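You operate a simulated robot arm through the tools that you are given. There is no shell and no other tool.

You run a simulated robot arm. Do the job below in one go: nothing can be reset, and whatever is moved stays where it is left.

JOB
Rub leather cream into the middle of the chair seat.
Fine: use the white cloth and cream from the brown tin; put the cloth back and the lid on again. A coat counts when it lies all over at full strength: go over it till it gets no stronger.

Only the result counts: the job must be done as asked and must still hold three seconds after the hand-in. Knocking over, shifting, dropping, spilling or breaking anything else fails it. A push-on lid holds only when it is set on centred and level and pressed home; a screw cap is set on level and turned clockwise until tight. Flat cloth is picked up by pressing the open fingertips on it (5 to 10 N) and closing them slowly along it; thin cloth reads only 2 to 8 mm in the jaws.

ROBOT AND FRAMES
A 7-joint arm with a three-finger gripper, fixed in place. Base frame: the origin is on the floor under the middle of its stand, x ahead of it, y to its left, z up. Lengths are in cm, angles in rad, forces in N, time in s.
It reaches about 134.2 cm from its shoulder. Its first joint turns from -2.897 to 2.897 rad. Payload 2.69 kg.
The tool frame sits at the grasp point between the pads (the TCP): z along the fingers, y along the line on which they close. The tips reach 3 cm beyond it. The gripper opens to 12.8 cm; its body begins 11.7 cm behind the TCP.
Orientation is that of the tool frame in the base frame, as a unit quaternion [x, y, z, w]. With the fingers straight down and closing along the base's y, the tool's x points along the base's -x, its y along +y and its z along -z.

CONTROLS
- The arm moves only by the tool jog_arm. Its argument "increments" is a list that holds one entry, the list of rows, each a list of 7 numbers: the shift along the tool's x, y, z in mm, then the turn, a rotation vector about the tool's x, y, z in rad, then the finger opening in mm, from 0 to 128. In form: [[[dx, dy, dz, rx, ry, rz, gripper], ...]]. A call has 1 to 20 rows; each row is the pose to reach, as a shift and turn from the pose commanded when the call began, along the tool's axes at that moment. A row lasts 0.2 s, in which the tool goes at most 5 cm and 0.15 rad; a call with a longer step from one row to the next is refused whole, and so is a gripper value outside its range. Where a pose cannot be reached the arm comes as near as it can. A force on the tool above 40 N (or 10 N above the force at the start of the call, whichever is more), or a blocked arm, ends the call early, and 0.2 s more pass. The fingers move at their own pace (about 12.7 cm/s each) and stop on an object; they squeeze with about 31 N. The grip force told is the motor's: it shows also when the fingers shut on nothing. Time passes only in rows, and 0.2 s behind the last, so rows that repeat a pose let the fingers close. The reply holds the time, the measured pose of the TCP, the force on the tool along the base axes, the opening and the grip force, in the units named above and with some noise, with the torque about the TCP (base axes, N m) and any sound that the robot's microphone picked up, and new pictures: "show" is both (left out), scene, wrist or none.
- Cameras (640 x 400 px; columns grow to the right, rows downward): "scene" is fixed at [39.81, -64.77, 134.99]; the picture's right is [0.75, -0.66, 0.00], its down [-0.51, -0.58, -0.63] and it looks along [0.42, 0.48, -0.77] (base axes); focal length 284 px, centre (320, 200). "wrist" rides on the gripper at [5.8, 5.4, -13.1] in the tool frame; the picture's right is [-0.68, 0.74, 0.00], its down [-0.62, -0.57, -0.55] and it looks along [-0.40, -0.37, 0.84] (tool axes); focal length 234 px, centre (320, 200). There is no depth. A picture from a camera that has moved, and an enlarged one, comes with that camera's place and axes in the base frame and with its lens.
- move_column(by): moves the trunk up (or, below 0, down) by that many cm; the arm rides with it, the base frame stays. It gives what a move gives, with no picture.
- zoom(camera, box): a new picture of the part [left, top, right, bottom] of that camera's present view, enlarged. The clock stands still meanwhile.
- hand_in(): hands the job in; it is judged then, once.

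Nothing tells you positions but the pictures and the camera data. Unless the task says otherwise, let go and move clear before handing in.

The tools are called after "Call:" as a command line: name --argument value ..., lists and objects as JSON in quotes. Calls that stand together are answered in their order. jog_arm: Moves the arm, as the interface text tells. Its arguments: {"type":"object","properties":{"increments":{"type":"array","items":{"type":"array","items":{"type":"array","items":{"type":"number"}}}},"show":{"type":"string","enum":["both","scene","wrist","none"]}},"required":["increments"]} The other tools are called the same way: move_column (by) moves the trunk up or down; zoom (camera, box) takes an enlarged picture of a part of a camera's view; hand_in () hands the job in.

At the start:

```text
time_s: 0.0
position: [77.32, 7.62, 92.57]
tcp_rot: [0.0, 1.0, 0.0, 0.0]
ft_force: [0.6, -0.1, -0.3]
moment: [0.02, -0.01, 0.0]
width: 12.8
grasp_force: 0.1
trunk travel left (down, up): [-15.0, 20.0]
```

scene: 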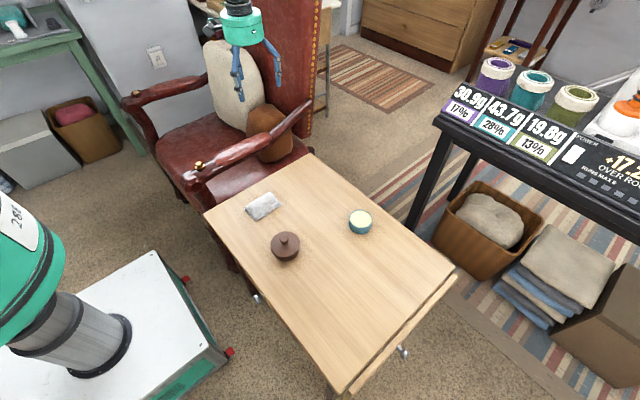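
wrist: 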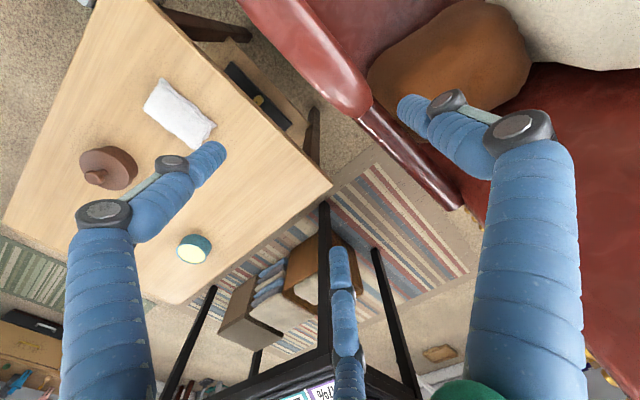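

I see a wooden table with a white folded cloth, a brown lidded tin and a teal tin with pale contents, and a red leather chair behind it with cushions on the seat. I'll look closer before moving.

Call:
zoom --camera "scene" --box '[200, 160, 420, 300]'

Call:
zoom --camera "scene" --box '[110, 30, 330, 220]'

Call:
zoom --camera "wrist" --box '[0, 40, 340, 310]'

```text
2.86 times, centred on (310, 230) of scene
camera zoom: at [39.81, -64.77, 134.99], right [0.75, -0.66, 0.0], down [-0.51, -0.58, -0.63], along [0.42, 0.48, -0.77], focal length 812 px, centre (349, 114)
```

zoom: 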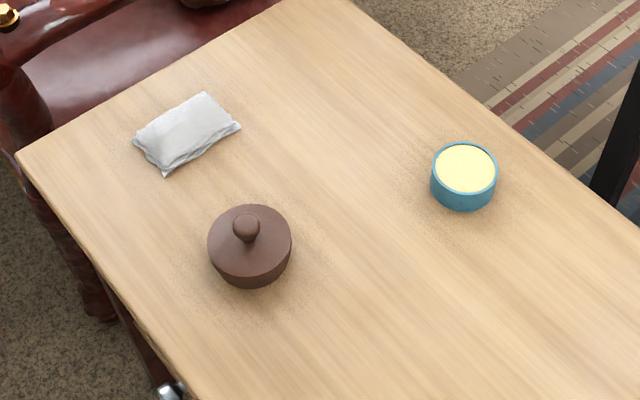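

```text
2.11 times, centred on (220, 125) of scene
camera zoom: at [39.81, -64.77, 134.99], right [0.75, -0.66, 0.0], down [-0.51, -0.58, -0.63], along [0.42, 0.48, -0.77], focal length 598 px, centre (530, 358)
```

zoom: 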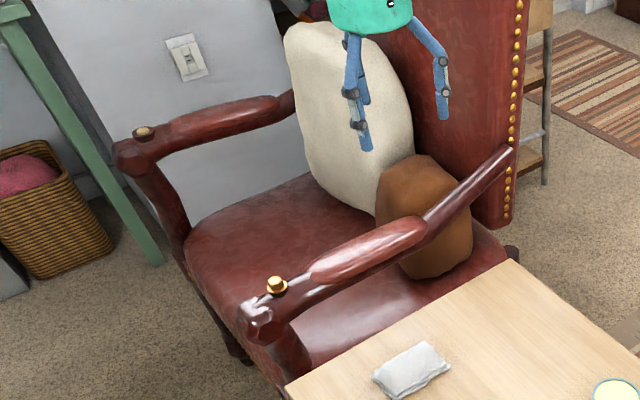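

```text
1.48 times, centred on (170, 175) of wrist
camera zoom: at [71.43, 12.88, 105.47], right [0.68, 0.74, 0.0], down [0.62, -0.57, 0.55], along [0.4, -0.37, -0.84], focal length 347 px, centre (542, 237)
```

zoom: 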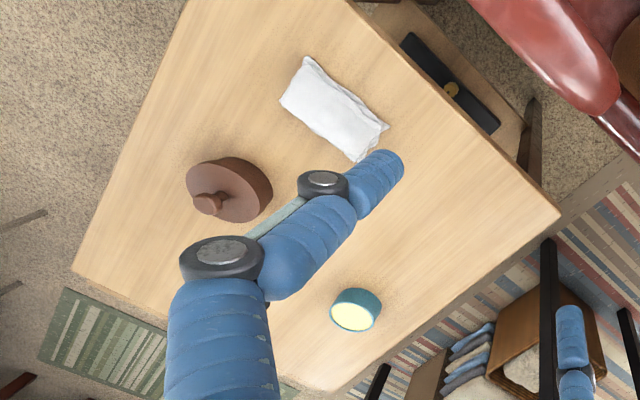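

The brown tin looks to be at about (59, -28), with its knob top near z 70. The white cloth is at about (62.5, -11) with its top near z 64.7, and the table top is around z 63. I'll move above the tin for a closer look.

Call:
jog_arm --increments '[[[20, -40, 5, 0, 0, 0, 128], [40, -80, 10, 0, 0, 0, 128], [60, -120, 15, 0, 0, 0, 128], [80, -160, 20, 0, 0, 0, 128], [100, -200, 25, 0, 0, 0, 128], [120, -240, 30, 0, 0, 0, 128], [140, -280, 35, 0, 0, 0, 128], [160, -320, 40, 0, 0, 0, 128], [180, -356, 45, 0, 0, 0, 128], [180, -356, 45, 0, 0, 0, 128]]]'

```text
time_s: 2.2
position: [59.28, -28.13, 87.97]
tcp_rot: [0.0, 1.0, 0.0, 0.001]
ft_force: [-0.1, -0.4, 0.6]
moment: [-0.01, 0.03, 0.04]
width: 12.8
grasp_force: 0.1
trunk travel left (down, up): [-15.0, 20.0]
camera wrist: at [53.36, -22.76, 101.04], right [0.68, 0.74, 0.0], down [0.62, -0.57, 0.55], along [0.4, -0.37, -0.84], focal length 234 px, centre (320, 200)
```

scene: 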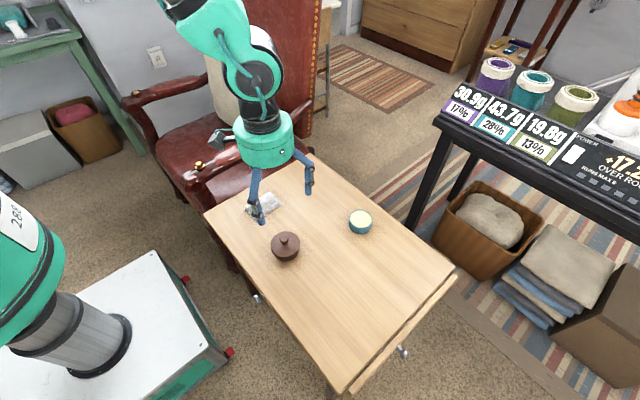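
wrist: 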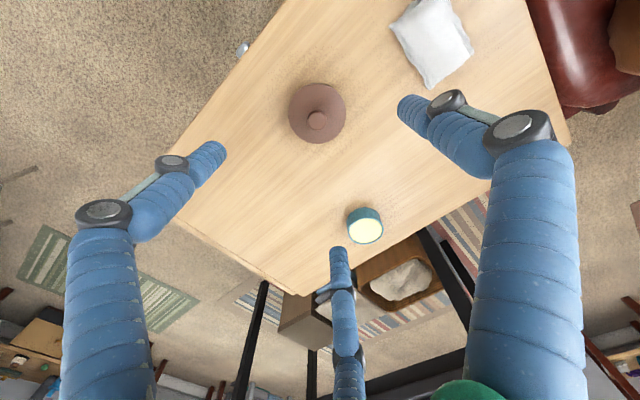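

Call:
zoom --camera "wrist" --box '[260, 60, 380, 160]'

Call:
zoom --camera "scene" --box '[240, 210, 330, 280]'

Call:
zoom --camera "wrist" --box '[360, 0, 500, 100]'

```text
4.00 times, centred on (320, 110) of wrist
camera zoom: at [53.36, -22.76, 101.04], right [0.68, 0.74, 0.0], down [0.62, -0.57, 0.55], along [0.4, -0.37, -0.84], focal length 937 px, centre (320, 560)
```

zoom: 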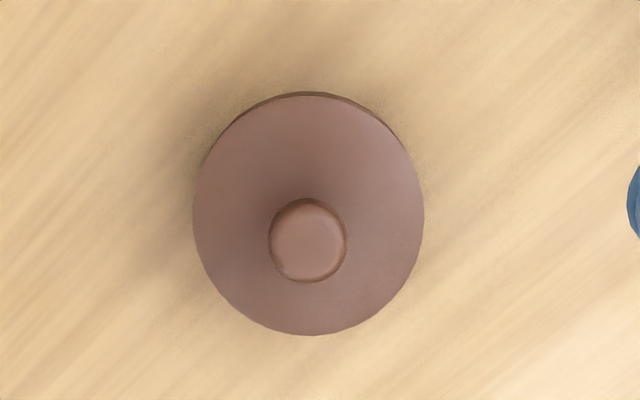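

```text
5.71 times, centred on (285, 245) of scene
camera zoom: at [39.81, -64.77, 134.99], right [0.75, -0.66, 0.0], down [-0.51, -0.58, -0.63], along [0.42, 0.48, -0.77], focal length 1623 px, centre (520, -57)
```

zoom: 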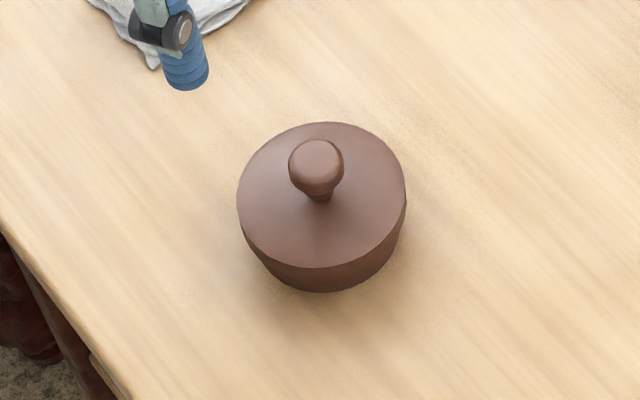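

```text
4.00 times, centred on (430, 50) of wrist
camera zoom: at [53.36, -22.76, 101.04], right [0.68, 0.74, 0.0], down [0.62, -0.57, 0.55], along [0.4, -0.37, -0.84], focal length 937 px, centre (-120, 800)
```

zoom: 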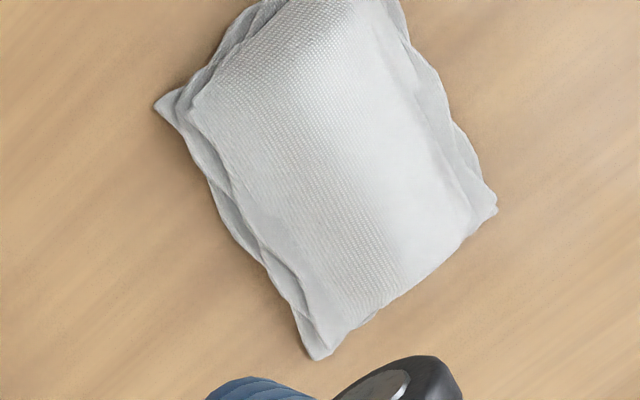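

The brown tin has a knobbed lid about 8 cm across, and the knob is near (58.9, -28.3, 70). I'll come down partway over the knob and refine the alignment.

Call:
jog_arm --increments '[[[4, -2, 40, 0, 0, 0, 100], [4, -2, 80, 0, 0, 0, 80], [4, -2, 115, 0, 0, 0, 80], [4, -2, 115, 0, 0, 0, 80]]]'

```text
time_s: 3.2
position: [58.96, -28.21, 76.47]
tcp_rot: [0.0, 1.0, 0.001, 0.0]
ft_force: [-0.3, -0.8, -0.2]
moment: [0.0, 0.04, 0.02]
width: 7.99
grasp_force: 0.0
trunk travel left (down, up): [-15.0, 20.0]
camera wrist: at [52.98, -22.91, 89.5], right [0.68, 0.74, 0.0], down [0.62, -0.57, 0.55], along [0.4, -0.37, -0.84], focal length 234 px, centre (320, 200)
```

scene: 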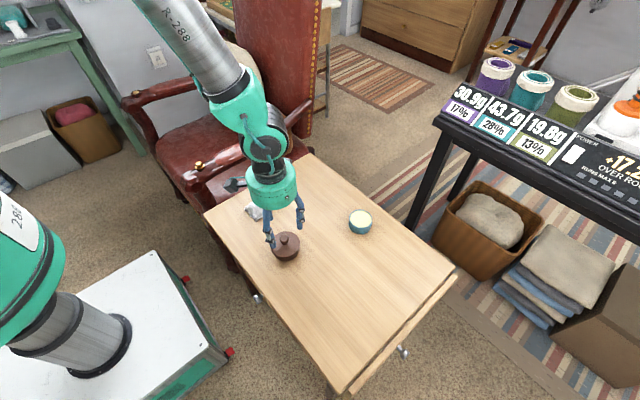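
wrist: 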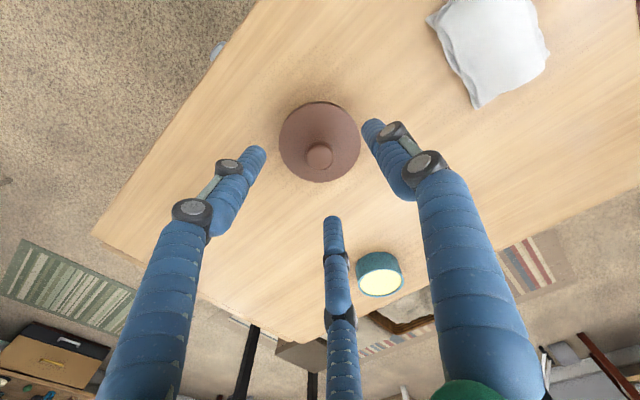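

Call:
zoom --camera "wrist" --box '[240, 70, 400, 220]'

Call:
zoom --camera "scene" --box '[240, 190, 340, 270]'

Call:
zoom --camera "wrist" --box '[410, 0, 580, 120]'

```text
2.67 times, centred on (320, 145) of wrist
camera zoom: at [52.98, -22.91, 89.5], right [0.68, 0.74, 0.0], down [0.62, -0.57, 0.55], along [0.4, -0.37, -0.84], focal length 624 px, centre (320, 347)
```

zoom: 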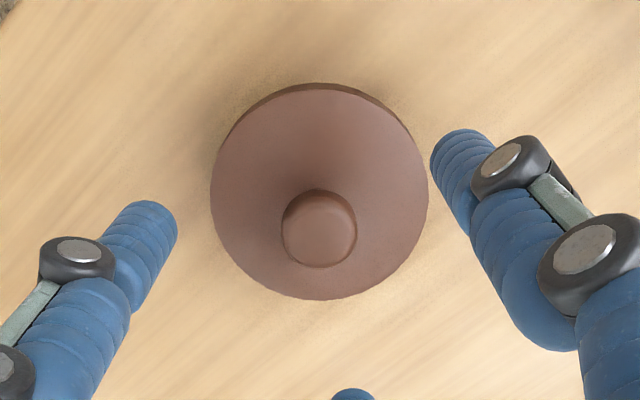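

```text
5.00 times, centred on (290, 230) of scene
camera zoom: at [39.81, -64.77, 134.99], right [0.75, -0.66, 0.0], down [-0.51, -0.58, -0.63], along [0.42, 0.48, -0.77], focal length 1420 px, centre (470, 50)
```

zoom: 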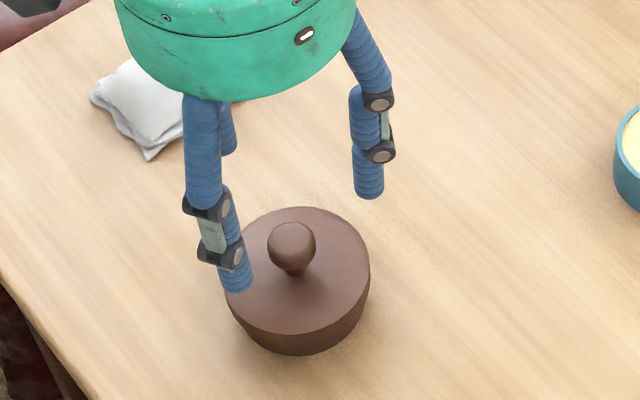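

```text
3.33 times, centred on (495, 60) of wrist
camera zoom: at [52.98, -22.91, 89.5], right [0.68, 0.74, 0.0], down [0.62, -0.57, 0.55], along [0.4, -0.37, -0.84], focal length 781 px, centre (-263, 667)
```

zoom: 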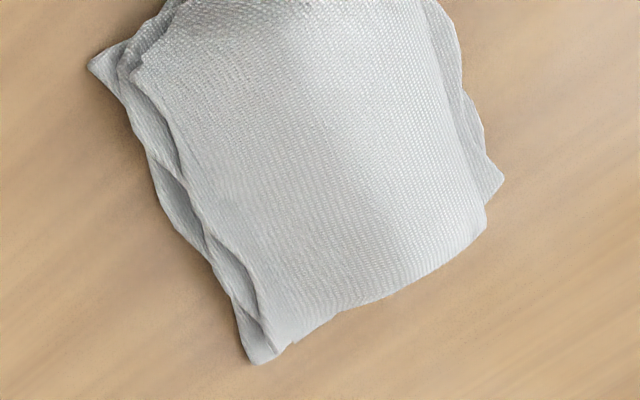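

The lid's top plane is near z 67.6 and the knob's middle near z 69.9. I'll come down around the knob with the fingers part open and check before closing.

Call:
jog_arm --increments '[[[0, -1, 20, 0, 0, 0, 60], [0, -1, 40, 0, 0, 0, 60], [0, -1, 50, 0, 0, 0, 60], [0, -1, 50, 0, 0, 0, 60]]]'

```text
time_s: 4.2
position: [59.0, -28.36, 71.57]
tcp_rot: [0.0, 1.0, 0.001, 0.001]
ft_force: [0.3, 0.3, 0.9]
moment: [-0.01, 0.02, 0.0]
width: 5.99
grasp_force: 0.0
trunk travel left (down, up): [-15.0, 20.0]
camera wrist: at [52.99, -23.0, 84.48], right [0.68, 0.74, 0.0], down [0.62, -0.57, 0.55], along [0.4, -0.37, -0.84], focal length 234 px, centre (320, 200)
```

scene: 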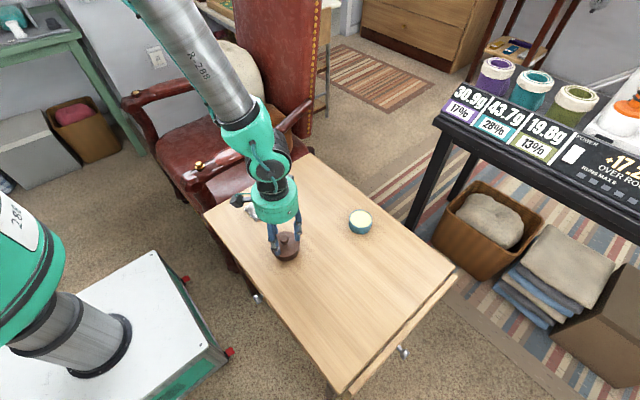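
wrist: 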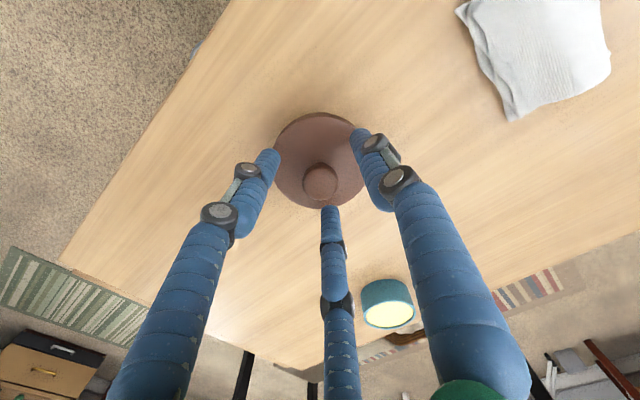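

Call:
zoom --camera "wrist" --box '[240, 90, 400, 230]'

Call:
zoom --camera "scene" --box '[255, 205, 325, 265]'

```text
2.86 times, centred on (320, 160) of wrist
camera zoom: at [52.99, -23.0, 84.48], right [0.68, 0.74, 0.0], down [0.62, -0.57, 0.55], along [0.4, -0.37, -0.84], focal length 669 px, centre (320, 314)
```

zoom: 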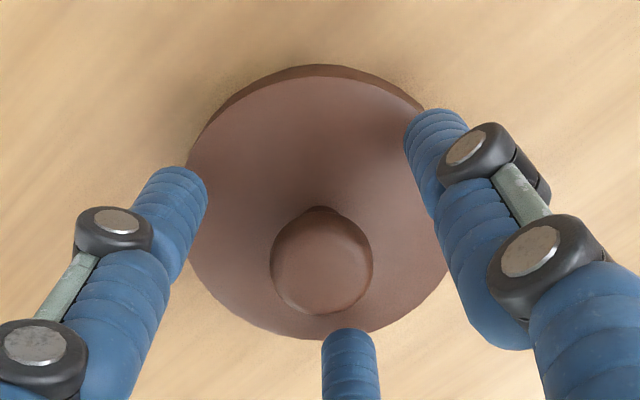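

```text
6.67 times, centred on (290, 235) of scene
camera zoom: at [39.81, -64.77, 134.99], right [0.75, -0.66, 0.0], down [-0.51, -0.58, -0.63], along [0.42, 0.48, -0.77], focal length 1894 px, centre (520, -33)
```

zoom: 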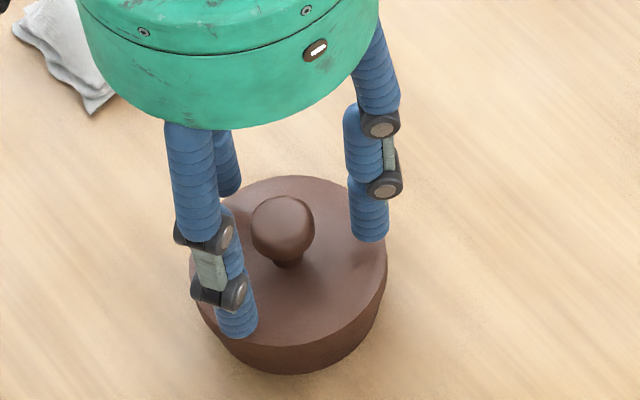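

The fingers sit evenly around the knob with the tips just above the lid. Next I'll close on the knob slowly.

Call:
jog_arm --increments '[[[0, 0, 0, 0, 0, 0, 50], [0, 0, 0, 0, 0, 0, 40], [0, 0, 0, 0, 0, 0, 34], [0, 0, 0, 0, 0, 0, 28], [0, 0, 0, 0, 0, 0, 22], [0, 0, 0, 0, 0, 0, 16], [0, 0, 0, 0, 0, 0, 10], [0, 0, 0, 0, 0, 0, 0], [0, 0, 0, 0, 0, 0, 0]]]'

```text
time_s: 6.2
position: [58.86, -28.34, 71.48]
tcp_rot: [0.001, 1.0, -0.001, 0.0]
ft_force: [2.0, -2.0, 1.7]
moment: [-0.05, -0.07, -0.06]
width: 2.49
grasp_force: 30.9
trunk travel left (down, up): [-15.0, 20.0]
camera wrist: at [52.99, -23.0, 84.49], right [0.68, 0.74, 0.0], down [0.62, -0.57, 0.55], along [0.4, -0.37, -0.84], focal length 234 px, centre (320, 200)
```

scene: 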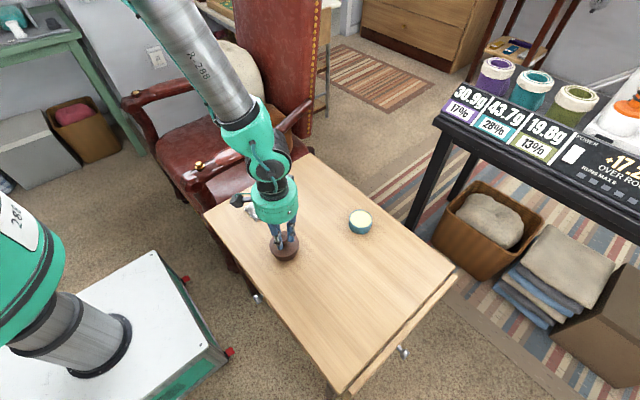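
wrist: 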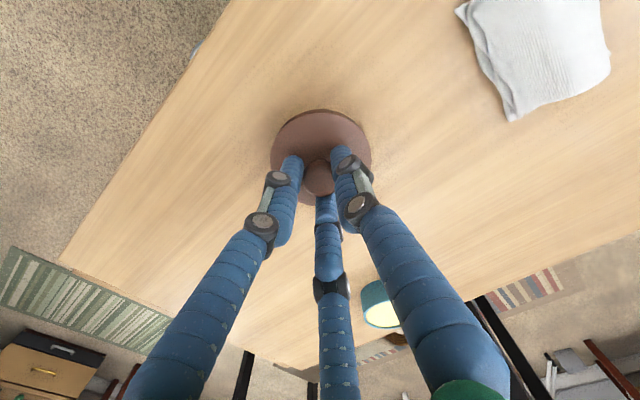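

The knob is held at 2.5 cm with full grip. I'll lift gently and watch the force.

Call:
jog_arm --increments '[[[0, 0, -1, 0, 0, 0, 0], [0, 0, -2, 0, 0, 0, 0], [0, 0, -3, 0, 0, 0, 0], [0, 0, -4, 0, 0, 0, 0], [0, 0, -5, 0, 0, 0, 0]]]'

```text
time_s: 7.4
position: [58.89, -28.27, 71.91]
tcp_rot: [0.0, 1.0, 0.0, 0.0]
ft_force: [0.2, 0.4, -0.4]
moment: [-0.04, -0.01, 0.02]
width: 2.52
grasp_force: 31.1
trunk travel left (down, up): [-15.0, 20.0]
camera wrist: at [53.02, -23.03, 84.98], right [0.68, 0.74, 0.0], down [0.62, -0.57, 0.55], along [0.4, -0.37, -0.84], focal length 234 px, centre (320, 200)
```

scene: 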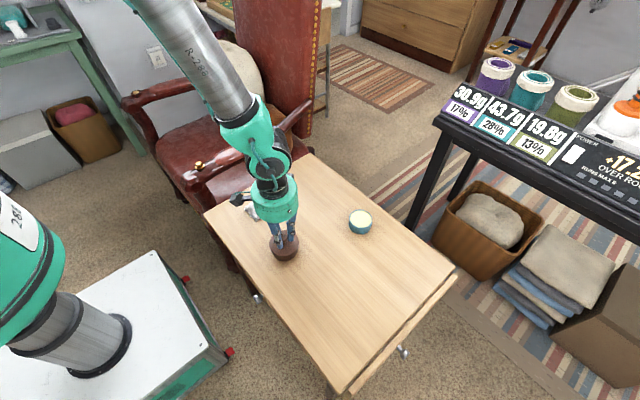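
wrist: 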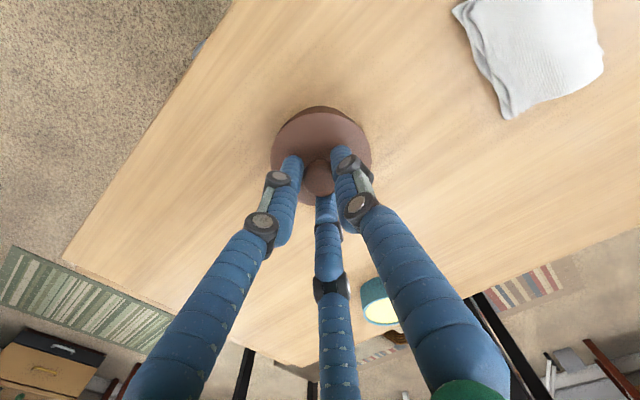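

Call:
zoom --camera "wrist" --box '[250, 80, 390, 220]'

Call:
zoom --camera "scene" --box '[255, 210, 325, 270]'

```text
2.86 times, centred on (320, 150) of wrist
camera zoom: at [53.02, -23.03, 84.98], right [0.68, 0.74, 0.0], down [0.62, -0.57, 0.55], along [0.4, -0.37, -0.84], focal length 669 px, centre (320, 343)
```

zoom: 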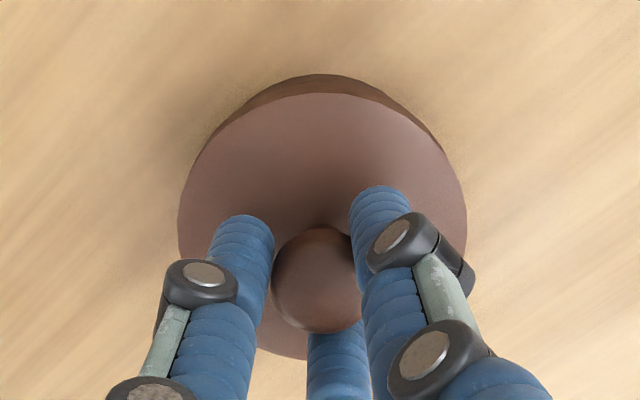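

```text
6.67 times, centred on (290, 240) of scene
camera zoom: at [39.81, -64.77, 134.99], right [0.75, -0.66, 0.0], down [-0.51, -0.58, -0.63], along [0.42, 0.48, -0.77], focal length 1894 px, centre (520, -67)
```

zoom: 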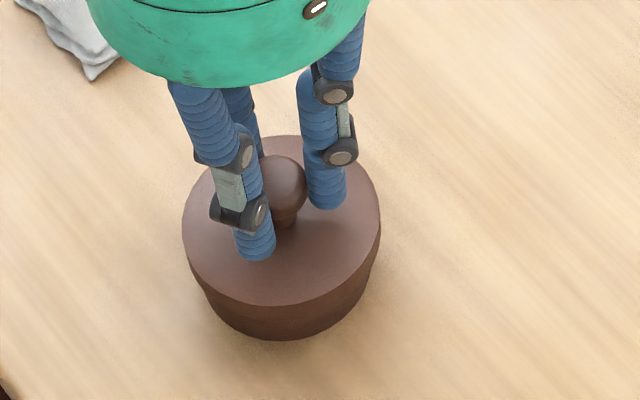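

The lid seems to be rising freely. I'll lift it a little further and check that the tin stays put.

Call:
jog_arm --increments '[[[0, 0, -4, 0, 0, 0, 0], [0, 0, -8, 0, 0, 0, 0], [0, 0, -14, 0, 0, 0, 0], [0, 0, -20, 0, 0, 0, 0], [0, 0, -30, 0, 0, 0, 0], [0, 0, -30, 0, 0, 0, 0]]]'

Call:
zoom --camera "scene" --box '[245, 195, 335, 275]'

```text
time_s: 8.8
position: [58.91, -28.17, 74.97]
tcp_rot: [0.0, 1.0, 0.0, 0.0]
ft_force: [0.5, -0.6, 0.2]
moment: [0.02, -0.01, -0.04]
width: 2.5
grasp_force: 30.6
trunk travel left (down, up): [-15.0, 20.0]
camera wrist: at [52.99, -23.0, 88.0], right [0.68, 0.74, 0.0], down [0.62, -0.57, 0.55], along [0.4, -0.37, -0.84], focal length 234 px, centre (320, 200)
```

scene: 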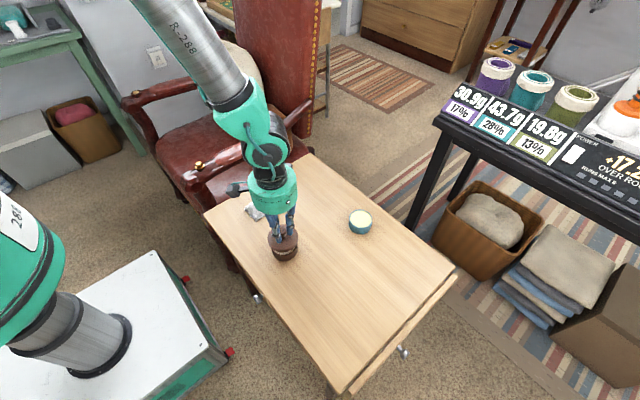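
wrist: 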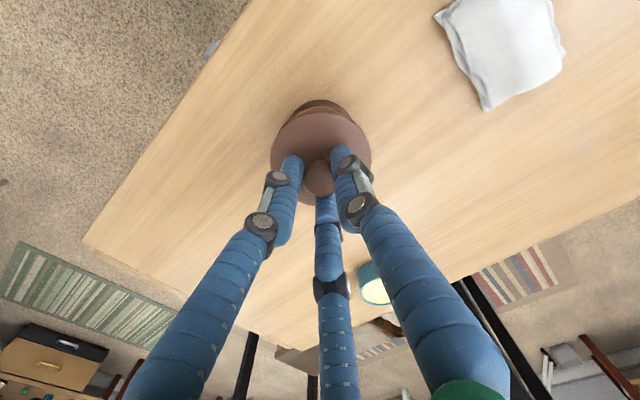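

```text
5.00 times, centred on (290, 235) of scene
camera zoom: at [39.81, -64.77, 134.99], right [0.75, -0.66, 0.0], down [-0.51, -0.58, -0.63], along [0.42, 0.48, -0.77], focal length 1420 px, centre (470, 25)
```

zoom: 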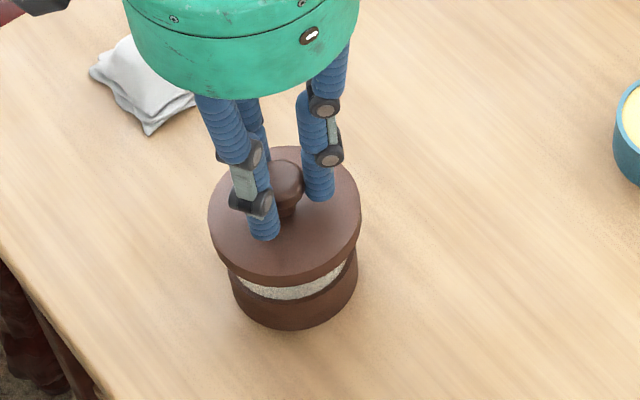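

The lid is off and the tin hasn't moved; pale cream is showing inside. I'll carry the lid up and over to a clear spot near (60, -46) and lower it toward the table.

Call:
jog_arm --increments '[[[0, 0, -30, 0, 0, 0, 0], [0, 0, -60, 0, 0, 0, 0], [-2, -30, -80, 0, 0, 0, 0], [-4, -70, -80, 0, 0, 0, 0], [-6, -110, -80, 0, 0, 0, 0], [-8, -150, -80, 0, 0, 0, 0], [-10, -180, -70, 0, 0, 0, 0], [-10, -180, -40, 0, 0, 0, 0], [-10, -180, 0, 0, 0, 0, 0], [-10, -180, 30, 0, 0, 0, 0], [-10, -180, 45, 0, 0, 0, 0], [-10, -180, 45, 0, 0, 0, 0]]]'

Call:
zoom --camera "scene" --box '[245, 195, 365, 315]'

```text
time_s: 11.4
position: [59.91, -46.41, 70.35]
tcp_rot: [0.0, 1.0, 0.0, 0.001]
ft_force: [0.0, -0.8, -0.6]
moment: [0.02, 0.0, 0.01]
width: 2.5
grasp_force: 31.1
trunk travel left (down, up): [-15.0, 20.0]
camera wrist: at [54.03, -41.08, 83.45], right [0.68, 0.74, 0.0], down [0.62, -0.57, 0.55], along [0.4, -0.37, -0.84], focal length 234 px, centre (320, 200)
```

scene: 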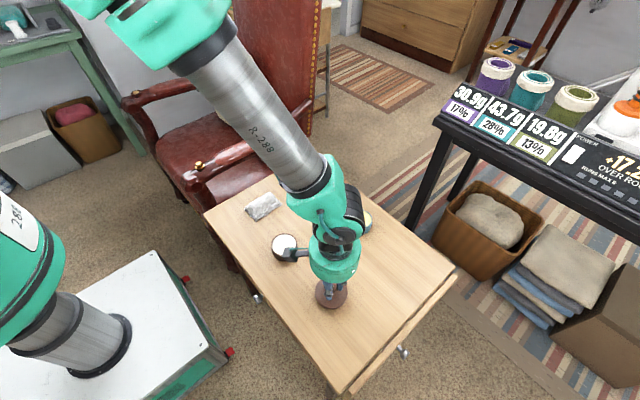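
wrist: 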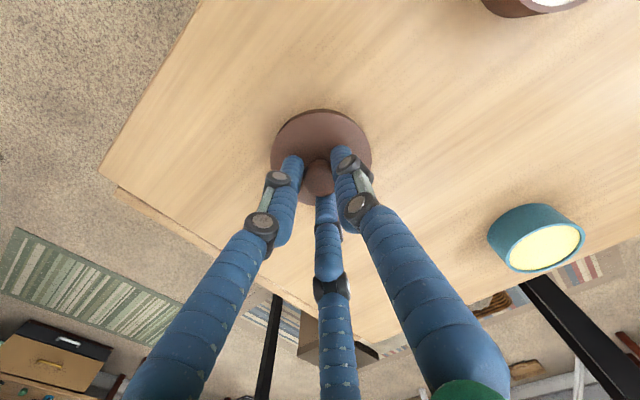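

```text
3.33 times, centred on (305, 255) of scene
camera zoom: at [39.81, -64.77, 134.99], right [0.75, -0.66, 0.0], down [-0.51, -0.58, -0.63], along [0.42, 0.48, -0.77], focal length 947 px, centre (370, 17)
```

zoom: 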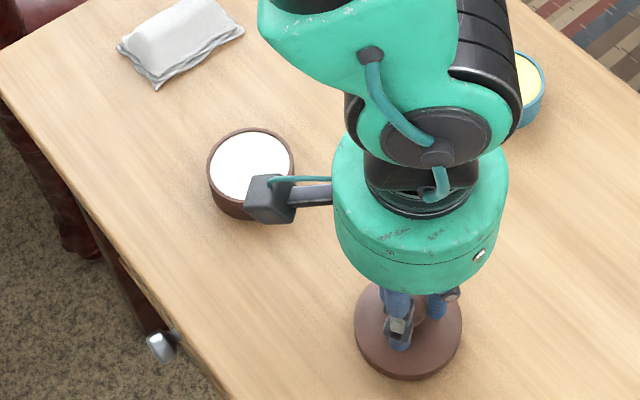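

The tin is open, full of white cream. I'll lower the lid slowly until it touches the table.

Call:
jog_arm --increments '[[[0, 0, 3, 0, 0, 0, 0], [0, 0, 6, 0, 0, 0, 0], [0, 0, 9, 0, 0, 0, 0], [0, 0, 12, 0, 0, 0, 0], [0, 0, 14, 0, 0, 0, 0], [0, 0, 16, 0, 0, 0, 0]]]' --show "wrist"

Call:
zoom --camera "scene" --box '[285, 250, 375, 330]'

```text
time_s: 12.8
position: [59.95, -46.38, 69.12]
tcp_rot: [0.0, 1.0, 0.0, 0.001]
ft_force: [-7.0, 2.9, 31.2]
moment: [0.12, 0.3, 0.07]
width: 2.48
grasp_force: 31.4
trunk travel left (down, up): [-15.0, 20.0]
camera wrist: at [54.02, -41.05, 82.07], right [0.68, 0.74, 0.0], down [0.61, -0.56, 0.55], along [0.41, -0.37, -0.83], focal length 234 px, centre (320, 200)
```

wrist: 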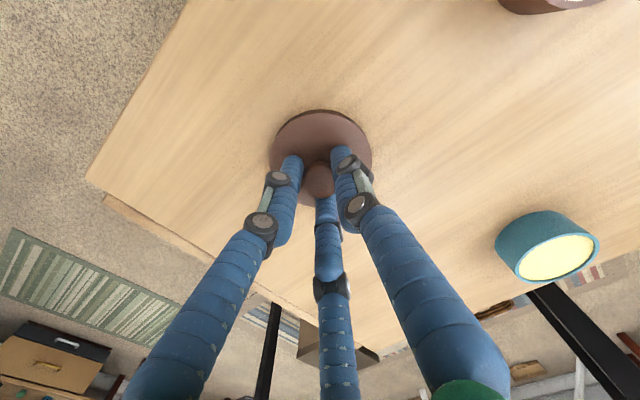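

```text
5.00 times, centred on (330, 290) of scene
camera zoom: at [39.81, -64.77, 134.99], right [0.75, -0.66, 0.0], down [-0.51, -0.58, -0.63], along [0.42, 0.48, -0.77], focal length 1420 px, centre (270, -250)
```

zoom: 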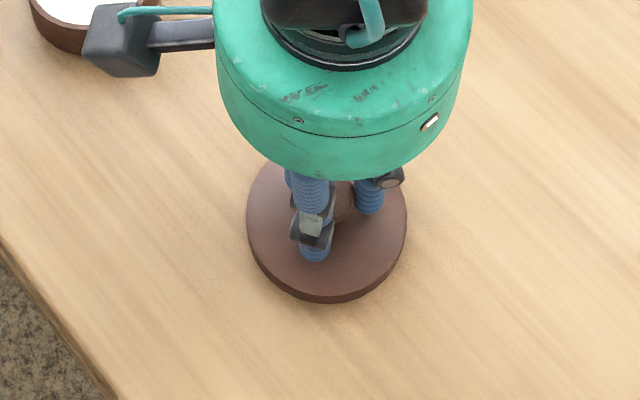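

The lid is resting on the table. I'll ease off the pressure, release the knob and rise.

Call:
jog_arm --increments '[[[0, 0, -2, 0, 0, 0, 0], [0, 0, -4, 0, 0, 0, 0], [0, 0, -4, 0, 0, 0, 0]]]' --show "none"

```text
time_s: 13.6
position: [59.8, -46.14, 69.04]
tcp_rot: [0.0, 1.0, 0.001, -0.001]
ft_force: [0.0, -0.1, -0.1]
moment: [0.03, 0.0, 0.02]
width: 2.49
grasp_force: 30.9
trunk travel left (down, up): [-15.0, 20.0]
```

Call:
jog_arm --increments '[[[0, 0, 0, 0, 0, 0, 20], [0, 0, 0, 0, 0, 0, 32], [0, 0, 0, 0, 0, 0, 46], [0, 0, 0, 0, 0, 0, 60], [0, 0, -20, 0, 0, 0, 60], [0, 0, -60, 0, 0, 0, 70], [0, 0, -100, 0, 0, 0, 80], [0, 0, -130, 0, 0, 0, 80], [0, 0, -130, 0, 0, 0, 80]]]'

Call:
zoom --camera "wrist" --box '[220, 40, 420, 240]'

Call:
zoom --camera "scene" --box '[240, 180, 380, 320]'

```text
time_s: 15.6
position: [59.88, -46.34, 82.13]
tcp_rot: [0.0, 1.0, 0.0, 0.0]
ft_force: [-0.8, 0.8, -0.6]
moment: [0.0, -0.06, -0.03]
width: 8.0
grasp_force: 0.0
trunk travel left (down, up): [-15.0, 20.0]
camera wrist: at [54.03, -41.03, 95.18], right [0.68, 0.74, 0.0], down [0.62, -0.57, 0.55], along [0.4, -0.37, -0.84], focal length 234 px, centre (320, 200)
```

scene: 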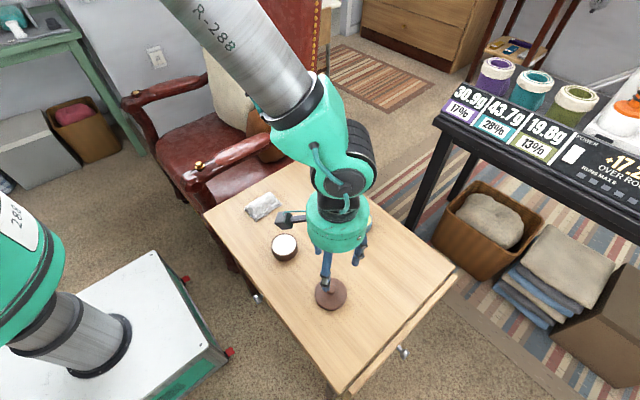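
wrist: 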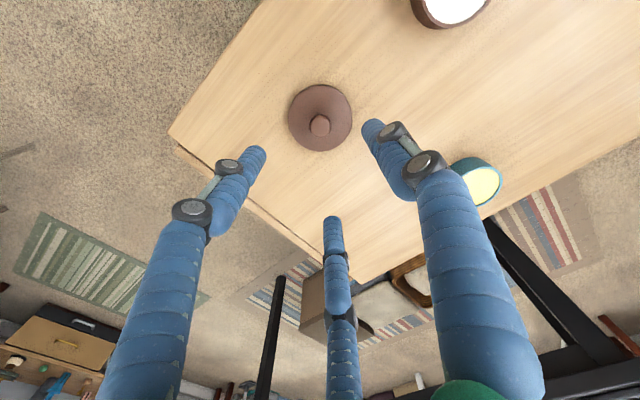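

```text
2.00 times, centred on (320, 140) of wrist
camera zoom: at [54.03, -41.03, 95.18], right [0.68, 0.74, 0.0], down [0.62, -0.57, 0.55], along [0.4, -0.37, -0.84], focal length 468 px, centre (320, 320)
```

zoom: 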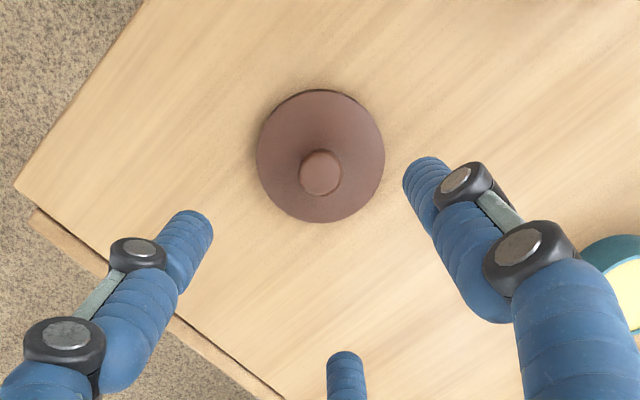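

```text
2.86 times, centred on (310, 250) of scene
camera zoom: at [39.81, -64.77, 134.99], right [0.75, -0.66, 0.0], down [-0.51, -0.58, -0.63], along [0.42, 0.48, -0.77], focal length 812 px, centre (349, 57)
```

zoom: 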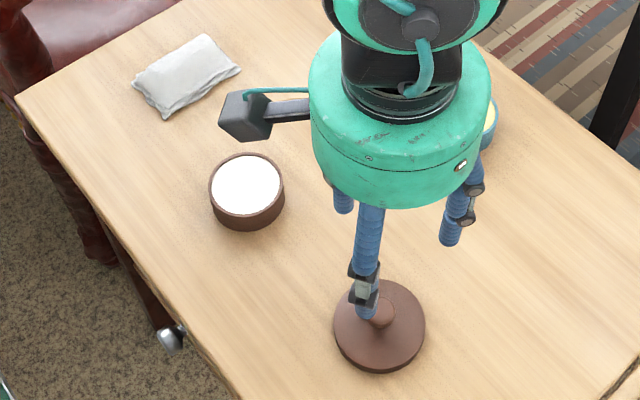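

The lid sits flat on the table, and the open tin is undisturbed. Now I'll move over the white cloth for a close look.

Call:
jog_arm --increments '[[[-3, 44, -10, 0, 0, 0, 80], [-6, 88, -10, 0, 0, 0, 80], [-9, 132, -10, 0, 0, 0, 80], [-13, 176, -10, 0, 0, 0, 80], [-16, 220, -10, 0, 0, 0, 80], [-20, 264, -10, 0, 0, 0, 80], [-23, 308, -5, 0, 0, 0, 80], [-26, 350, 0, 0, 0, 0, 80], [-26, 350, 0, 0, 0, 0, 80]]]'

Call:
zoom --camera "wrist" --box '[220, 40, 420, 240]'

Call:
zoom --camera "scene" --box '[210, 160, 330, 280]'

```text
time_s: 17.6
position: [62.53, -11.17, 82.23]
tcp_rot: [0.0, 1.0, 0.001, 0.0]
ft_force: [0.9, 0.6, 0.7]
moment: [-0.07, 0.0, 0.0]
width: 7.98
grasp_force: 0.1
trunk travel left (down, up): [-15.0, 20.0]
camera wrist: at [56.72, -5.88, 95.25], right [0.68, 0.74, 0.0], down [0.62, -0.57, 0.55], along [0.4, -0.37, -0.84], focal length 234 px, centre (320, 200)
```

scene: 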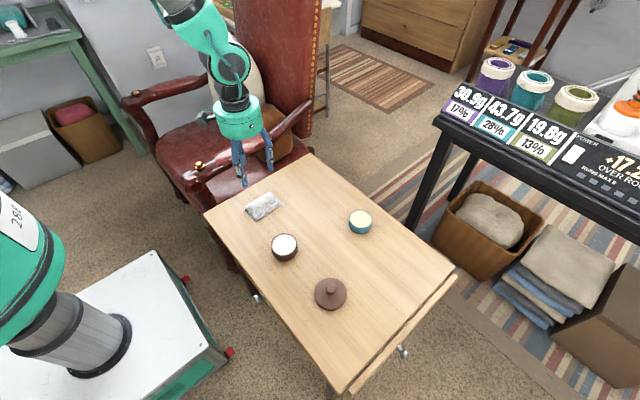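
wrist: 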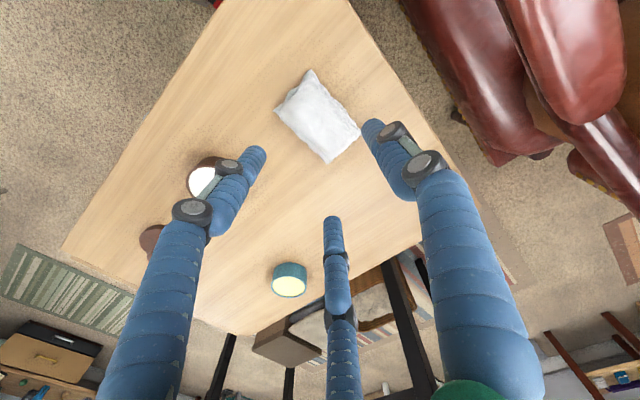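

```text
2.00 times, centred on (320, 140) of wrist
camera zoom: at [56.72, -5.88, 95.25], right [0.68, 0.74, 0.0], down [0.62, -0.57, 0.55], along [0.4, -0.37, -0.84], focal length 468 px, centre (320, 320)
```

zoom: 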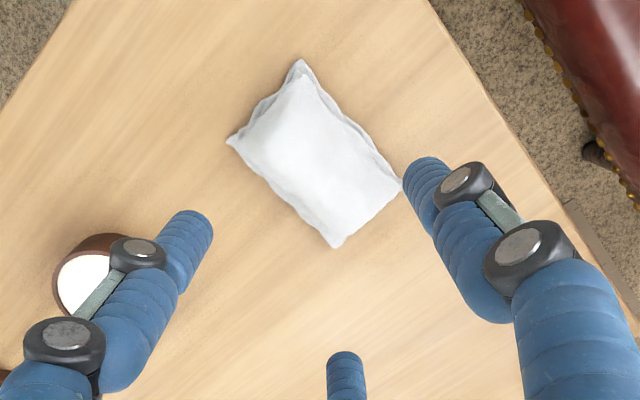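

```text
3.33 times, centred on (270, 220) of scene
camera zoom: at [39.81, -64.77, 134.99], right [0.75, -0.66, 0.0], down [-0.51, -0.58, -0.63], along [0.42, 0.48, -0.77], focal length 947 px, centre (487, 133)
```

zoom: 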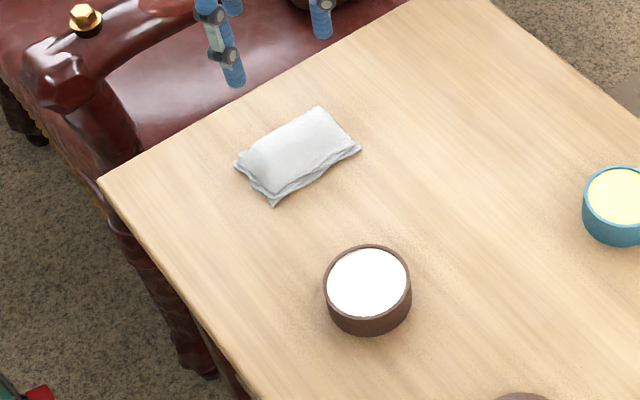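

The cloth lies square to the table, about x 57.5–67.5 and y -14.7 to -8.3, centred near (62.5, -11.5). I'll come down over it with the fingers about 4.5 cm open.

Call:
jog_arm --increments '[[[0, -6, 40, 0, 0, 0, 60], [0, -6, 80, 0, 0, 0, 45], [0, -6, 110, 0, 0, 0, 45], [0, -6, 125, 0, 0, 0, 45], [0, -6, 125, 0, 0, 0, 45]]]'

Call:
zoom --camera "wrist" --box '[220, 60, 420, 260]'

Call:
zoom --camera "scene" --box '[220, 150, 320, 230]'

```text
time_s: 18.5
position: [62.42, -11.85, 71.07]
tcp_rot: [0.0, 1.0, 0.0, -0.002]
ft_force: [-3.3, 1.4, 11.8]
moment: [-0.06, 0.42, -0.06]
width: 4.74
grasp_force: 1.6
trunk travel left (down, up): [-15.0, 20.0]
stopped in row 4: the force on the tool passed its limit at 56 N (the readings are from after the stop); the commanded pose is now the measured one
camera wrist: at [56.52, -6.56, 84.04], right [0.68, 0.74, 0.0], down [0.62, -0.57, 0.55], along [0.4, -0.37, -0.84], focal length 234 px, centre (320, 200)
```

scene: 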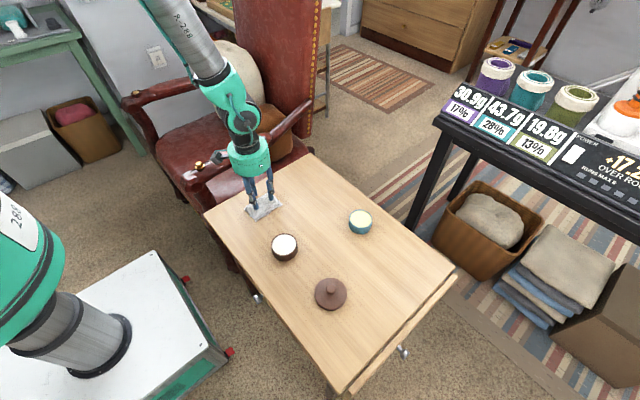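
wrist: 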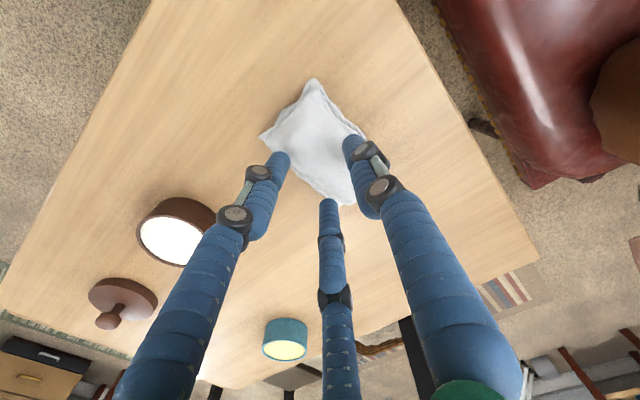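

```text
2.00 times, centred on (320, 160) of wrist
camera zoom: at [56.52, -6.56, 84.04], right [0.68, 0.74, 0.0], down [0.62, -0.57, 0.55], along [0.4, -0.37, -0.84], focal length 468 px, centre (320, 280)
```

zoom: 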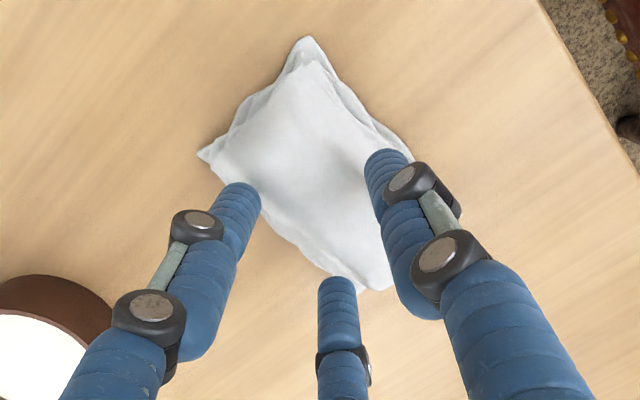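

```text
5.00 times, centred on (270, 190) of scene
camera zoom: at [39.81, -64.77, 134.99], right [0.75, -0.66, 0.0], down [-0.51, -0.58, -0.63], along [0.42, 0.48, -0.77], focal length 1420 px, centre (570, 250)
```

zoom: 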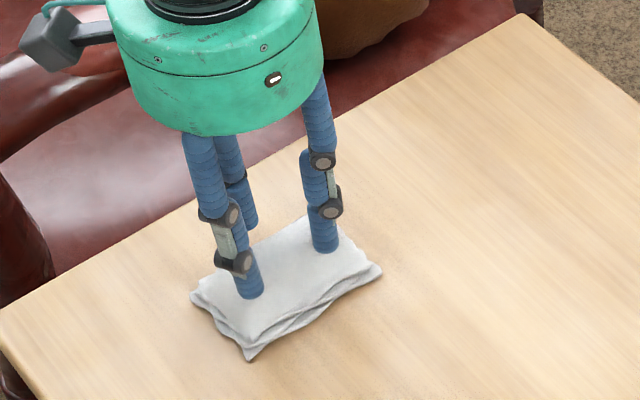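

Contact came sooner than I expected: the tips met the cloth with TCP at about z 71 and pressed hard for a moment. I'll back up and check whether anything shifted.

Call:
jog_arm --increments '[[[0, 0, -10, 0, 0, 0, 45], [0, 0, -30, 0, 0, 0, 45], [0, 0, -30, 0, 0, 0, 45]]]'

Call:
zoom --camera "wrist" --box '[220, 60, 420, 260]'

Call:
zoom --camera "scene" --box '[220, 150, 320, 230]'

```text
time_s: 19.3
position: [62.41, -11.81, 73.84]
tcp_rot: [-0.001, 1.0, 0.0, -0.002]
ft_force: [0.8, -0.4, 0.3]
moment: [0.0, 0.0, 0.0]
width: 4.52
grasp_force: 0.0
trunk travel left (down, up): [-15.0, 20.0]
camera wrist: at [56.51, -6.52, 87.0], right [0.68, 0.74, 0.0], down [0.62, -0.57, 0.55], along [0.4, -0.37, -0.84], focal length 234 px, centre (320, 200)
```

scene: 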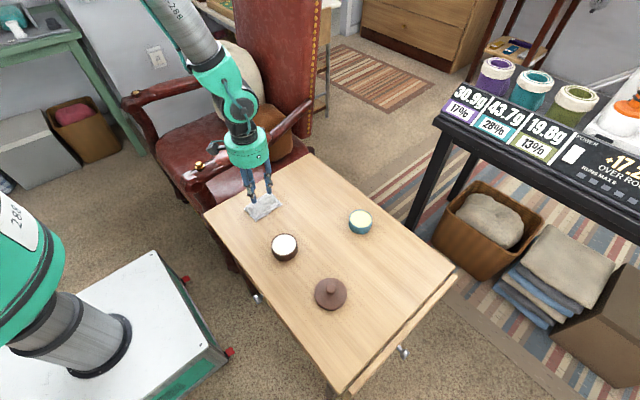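
wrist: 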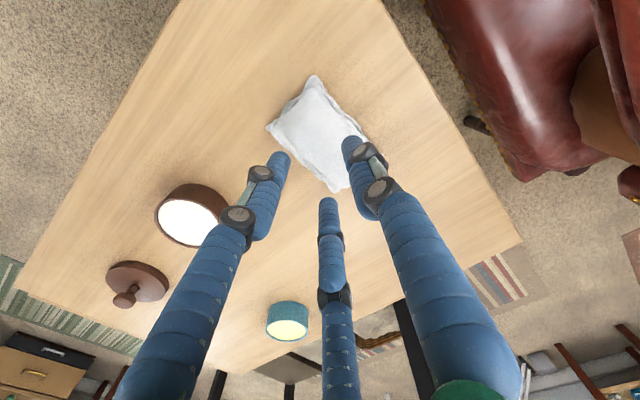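

```text
2.00 times, centred on (320, 160) of wrist
camera zoom: at [56.51, -6.52, 87.0], right [0.68, 0.74, 0.0], down [0.62, -0.57, 0.55], along [0.4, -0.37, -0.84], focal length 468 px, centre (320, 280)
```

zoom: 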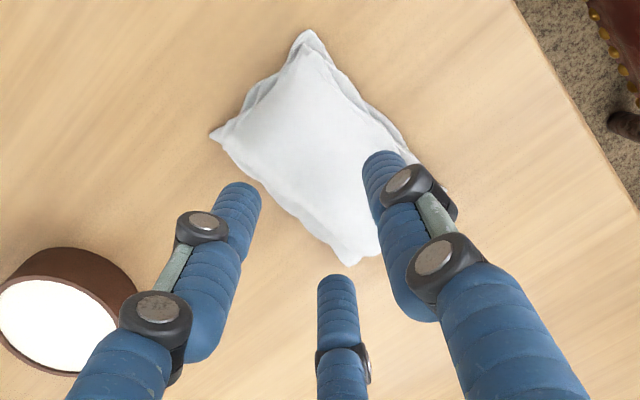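

```text
5.00 times, centred on (270, 190) of scene
camera zoom: at [39.81, -64.77, 134.99], right [0.75, -0.66, 0.0], down [-0.51, -0.58, -0.63], along [0.42, 0.48, -0.77], focal length 1420 px, centre (570, 250)
```

zoom: 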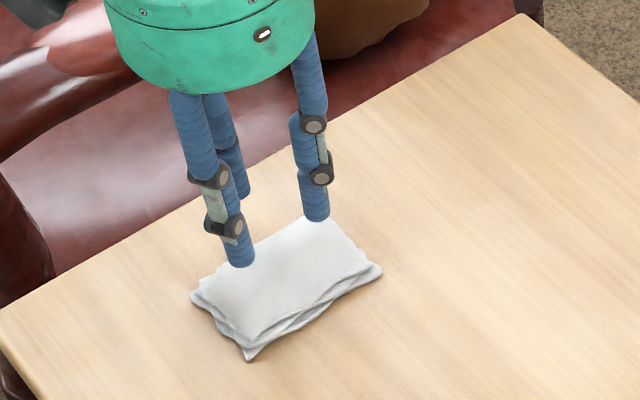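

The cloth and everything else is where it was. I'll narrow the fingers slightly, centre them over the cloth and press down in fine steps.

Call:
jog_arm --increments '[[[0, -2, 8, 0, 0, 0, 36], [0, -2, 16, 0, 0, 0, 36], [0, -2, 20, 0, 0, 0, 36], [0, -2, 22, 0, 0, 0, 36], [0, -2, 24, 0, 0, 0, 36]]]' --show "none"

```text
time_s: 20.5
position: [62.5, -12.18, 71.54]
tcp_rot: [0.0, 1.0, 0.0, -0.002]
ft_force: [0.0, -0.3, -0.5]
moment: [0.02, -0.01, 0.01]
width: 3.6
grasp_force: 0.0
trunk travel left (down, up): [-15.0, 20.0]
```

Call:
jog_arm --increments '[[[0, 0, 1, 0, 0, 0, 36], [0, 0, 2, 0, 0, 0, 36], [0, 0, 3, 0, 0, 0, 36], [0, 0, 4, 0, 0, 0, 36]]]' --show "none"

```text
time_s: 21.5
position: [62.46, -12.18, 71.15]
tcp_rot: [0.0, 1.0, 0.0, -0.002]
ft_force: [0.0, 0.2, 0.2]
moment: [-0.01, 0.0, 0.02]
width: 3.6
grasp_force: 0.0
trunk travel left (down, up): [-15.0, 20.0]
```

Call:
jog_arm --increments '[[[0, 0, 1, 0, 0, 0, 36], [0, 0, 2, 0, 0, 0, 36], [0, 0, 3, 0, 0, 0, 36], [0, 0, 4, 0, 0, 0, 36], [0, 0, 5, 0, 0, 0, 36]]]' --show "wrist"

```text
time_s: 22.5
position: [62.47, -12.1, 70.91]
tcp_rot: [0.001, 1.0, 0.0, 0.0]
ft_force: [-8.6, 1.7, 25.7]
moment: [-0.33, 1.25, -0.03]
width: 3.5
grasp_force: 31.3
trunk travel left (down, up): [-15.0, 20.0]
stopped in row 5: the force on the tool passed its limit at 46 N (the readings are from after the stop); the commanded pose is now the measured one
camera wrist: at [56.57, -6.8, 84.02], right [0.68, 0.74, 0.0], down [0.62, -0.57, 0.55], along [0.4, -0.37, -0.84], focal length 234 px, centre (320, 200)
```

wrist: 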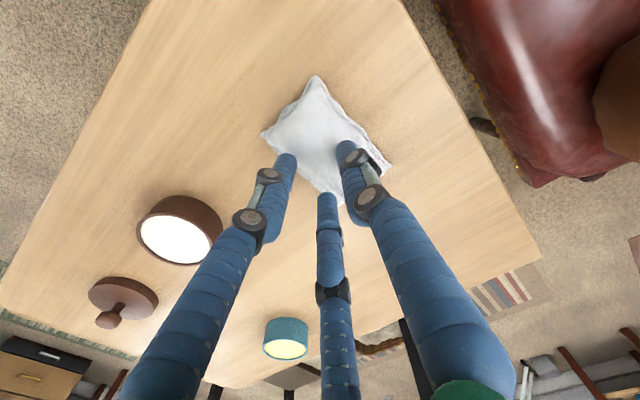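

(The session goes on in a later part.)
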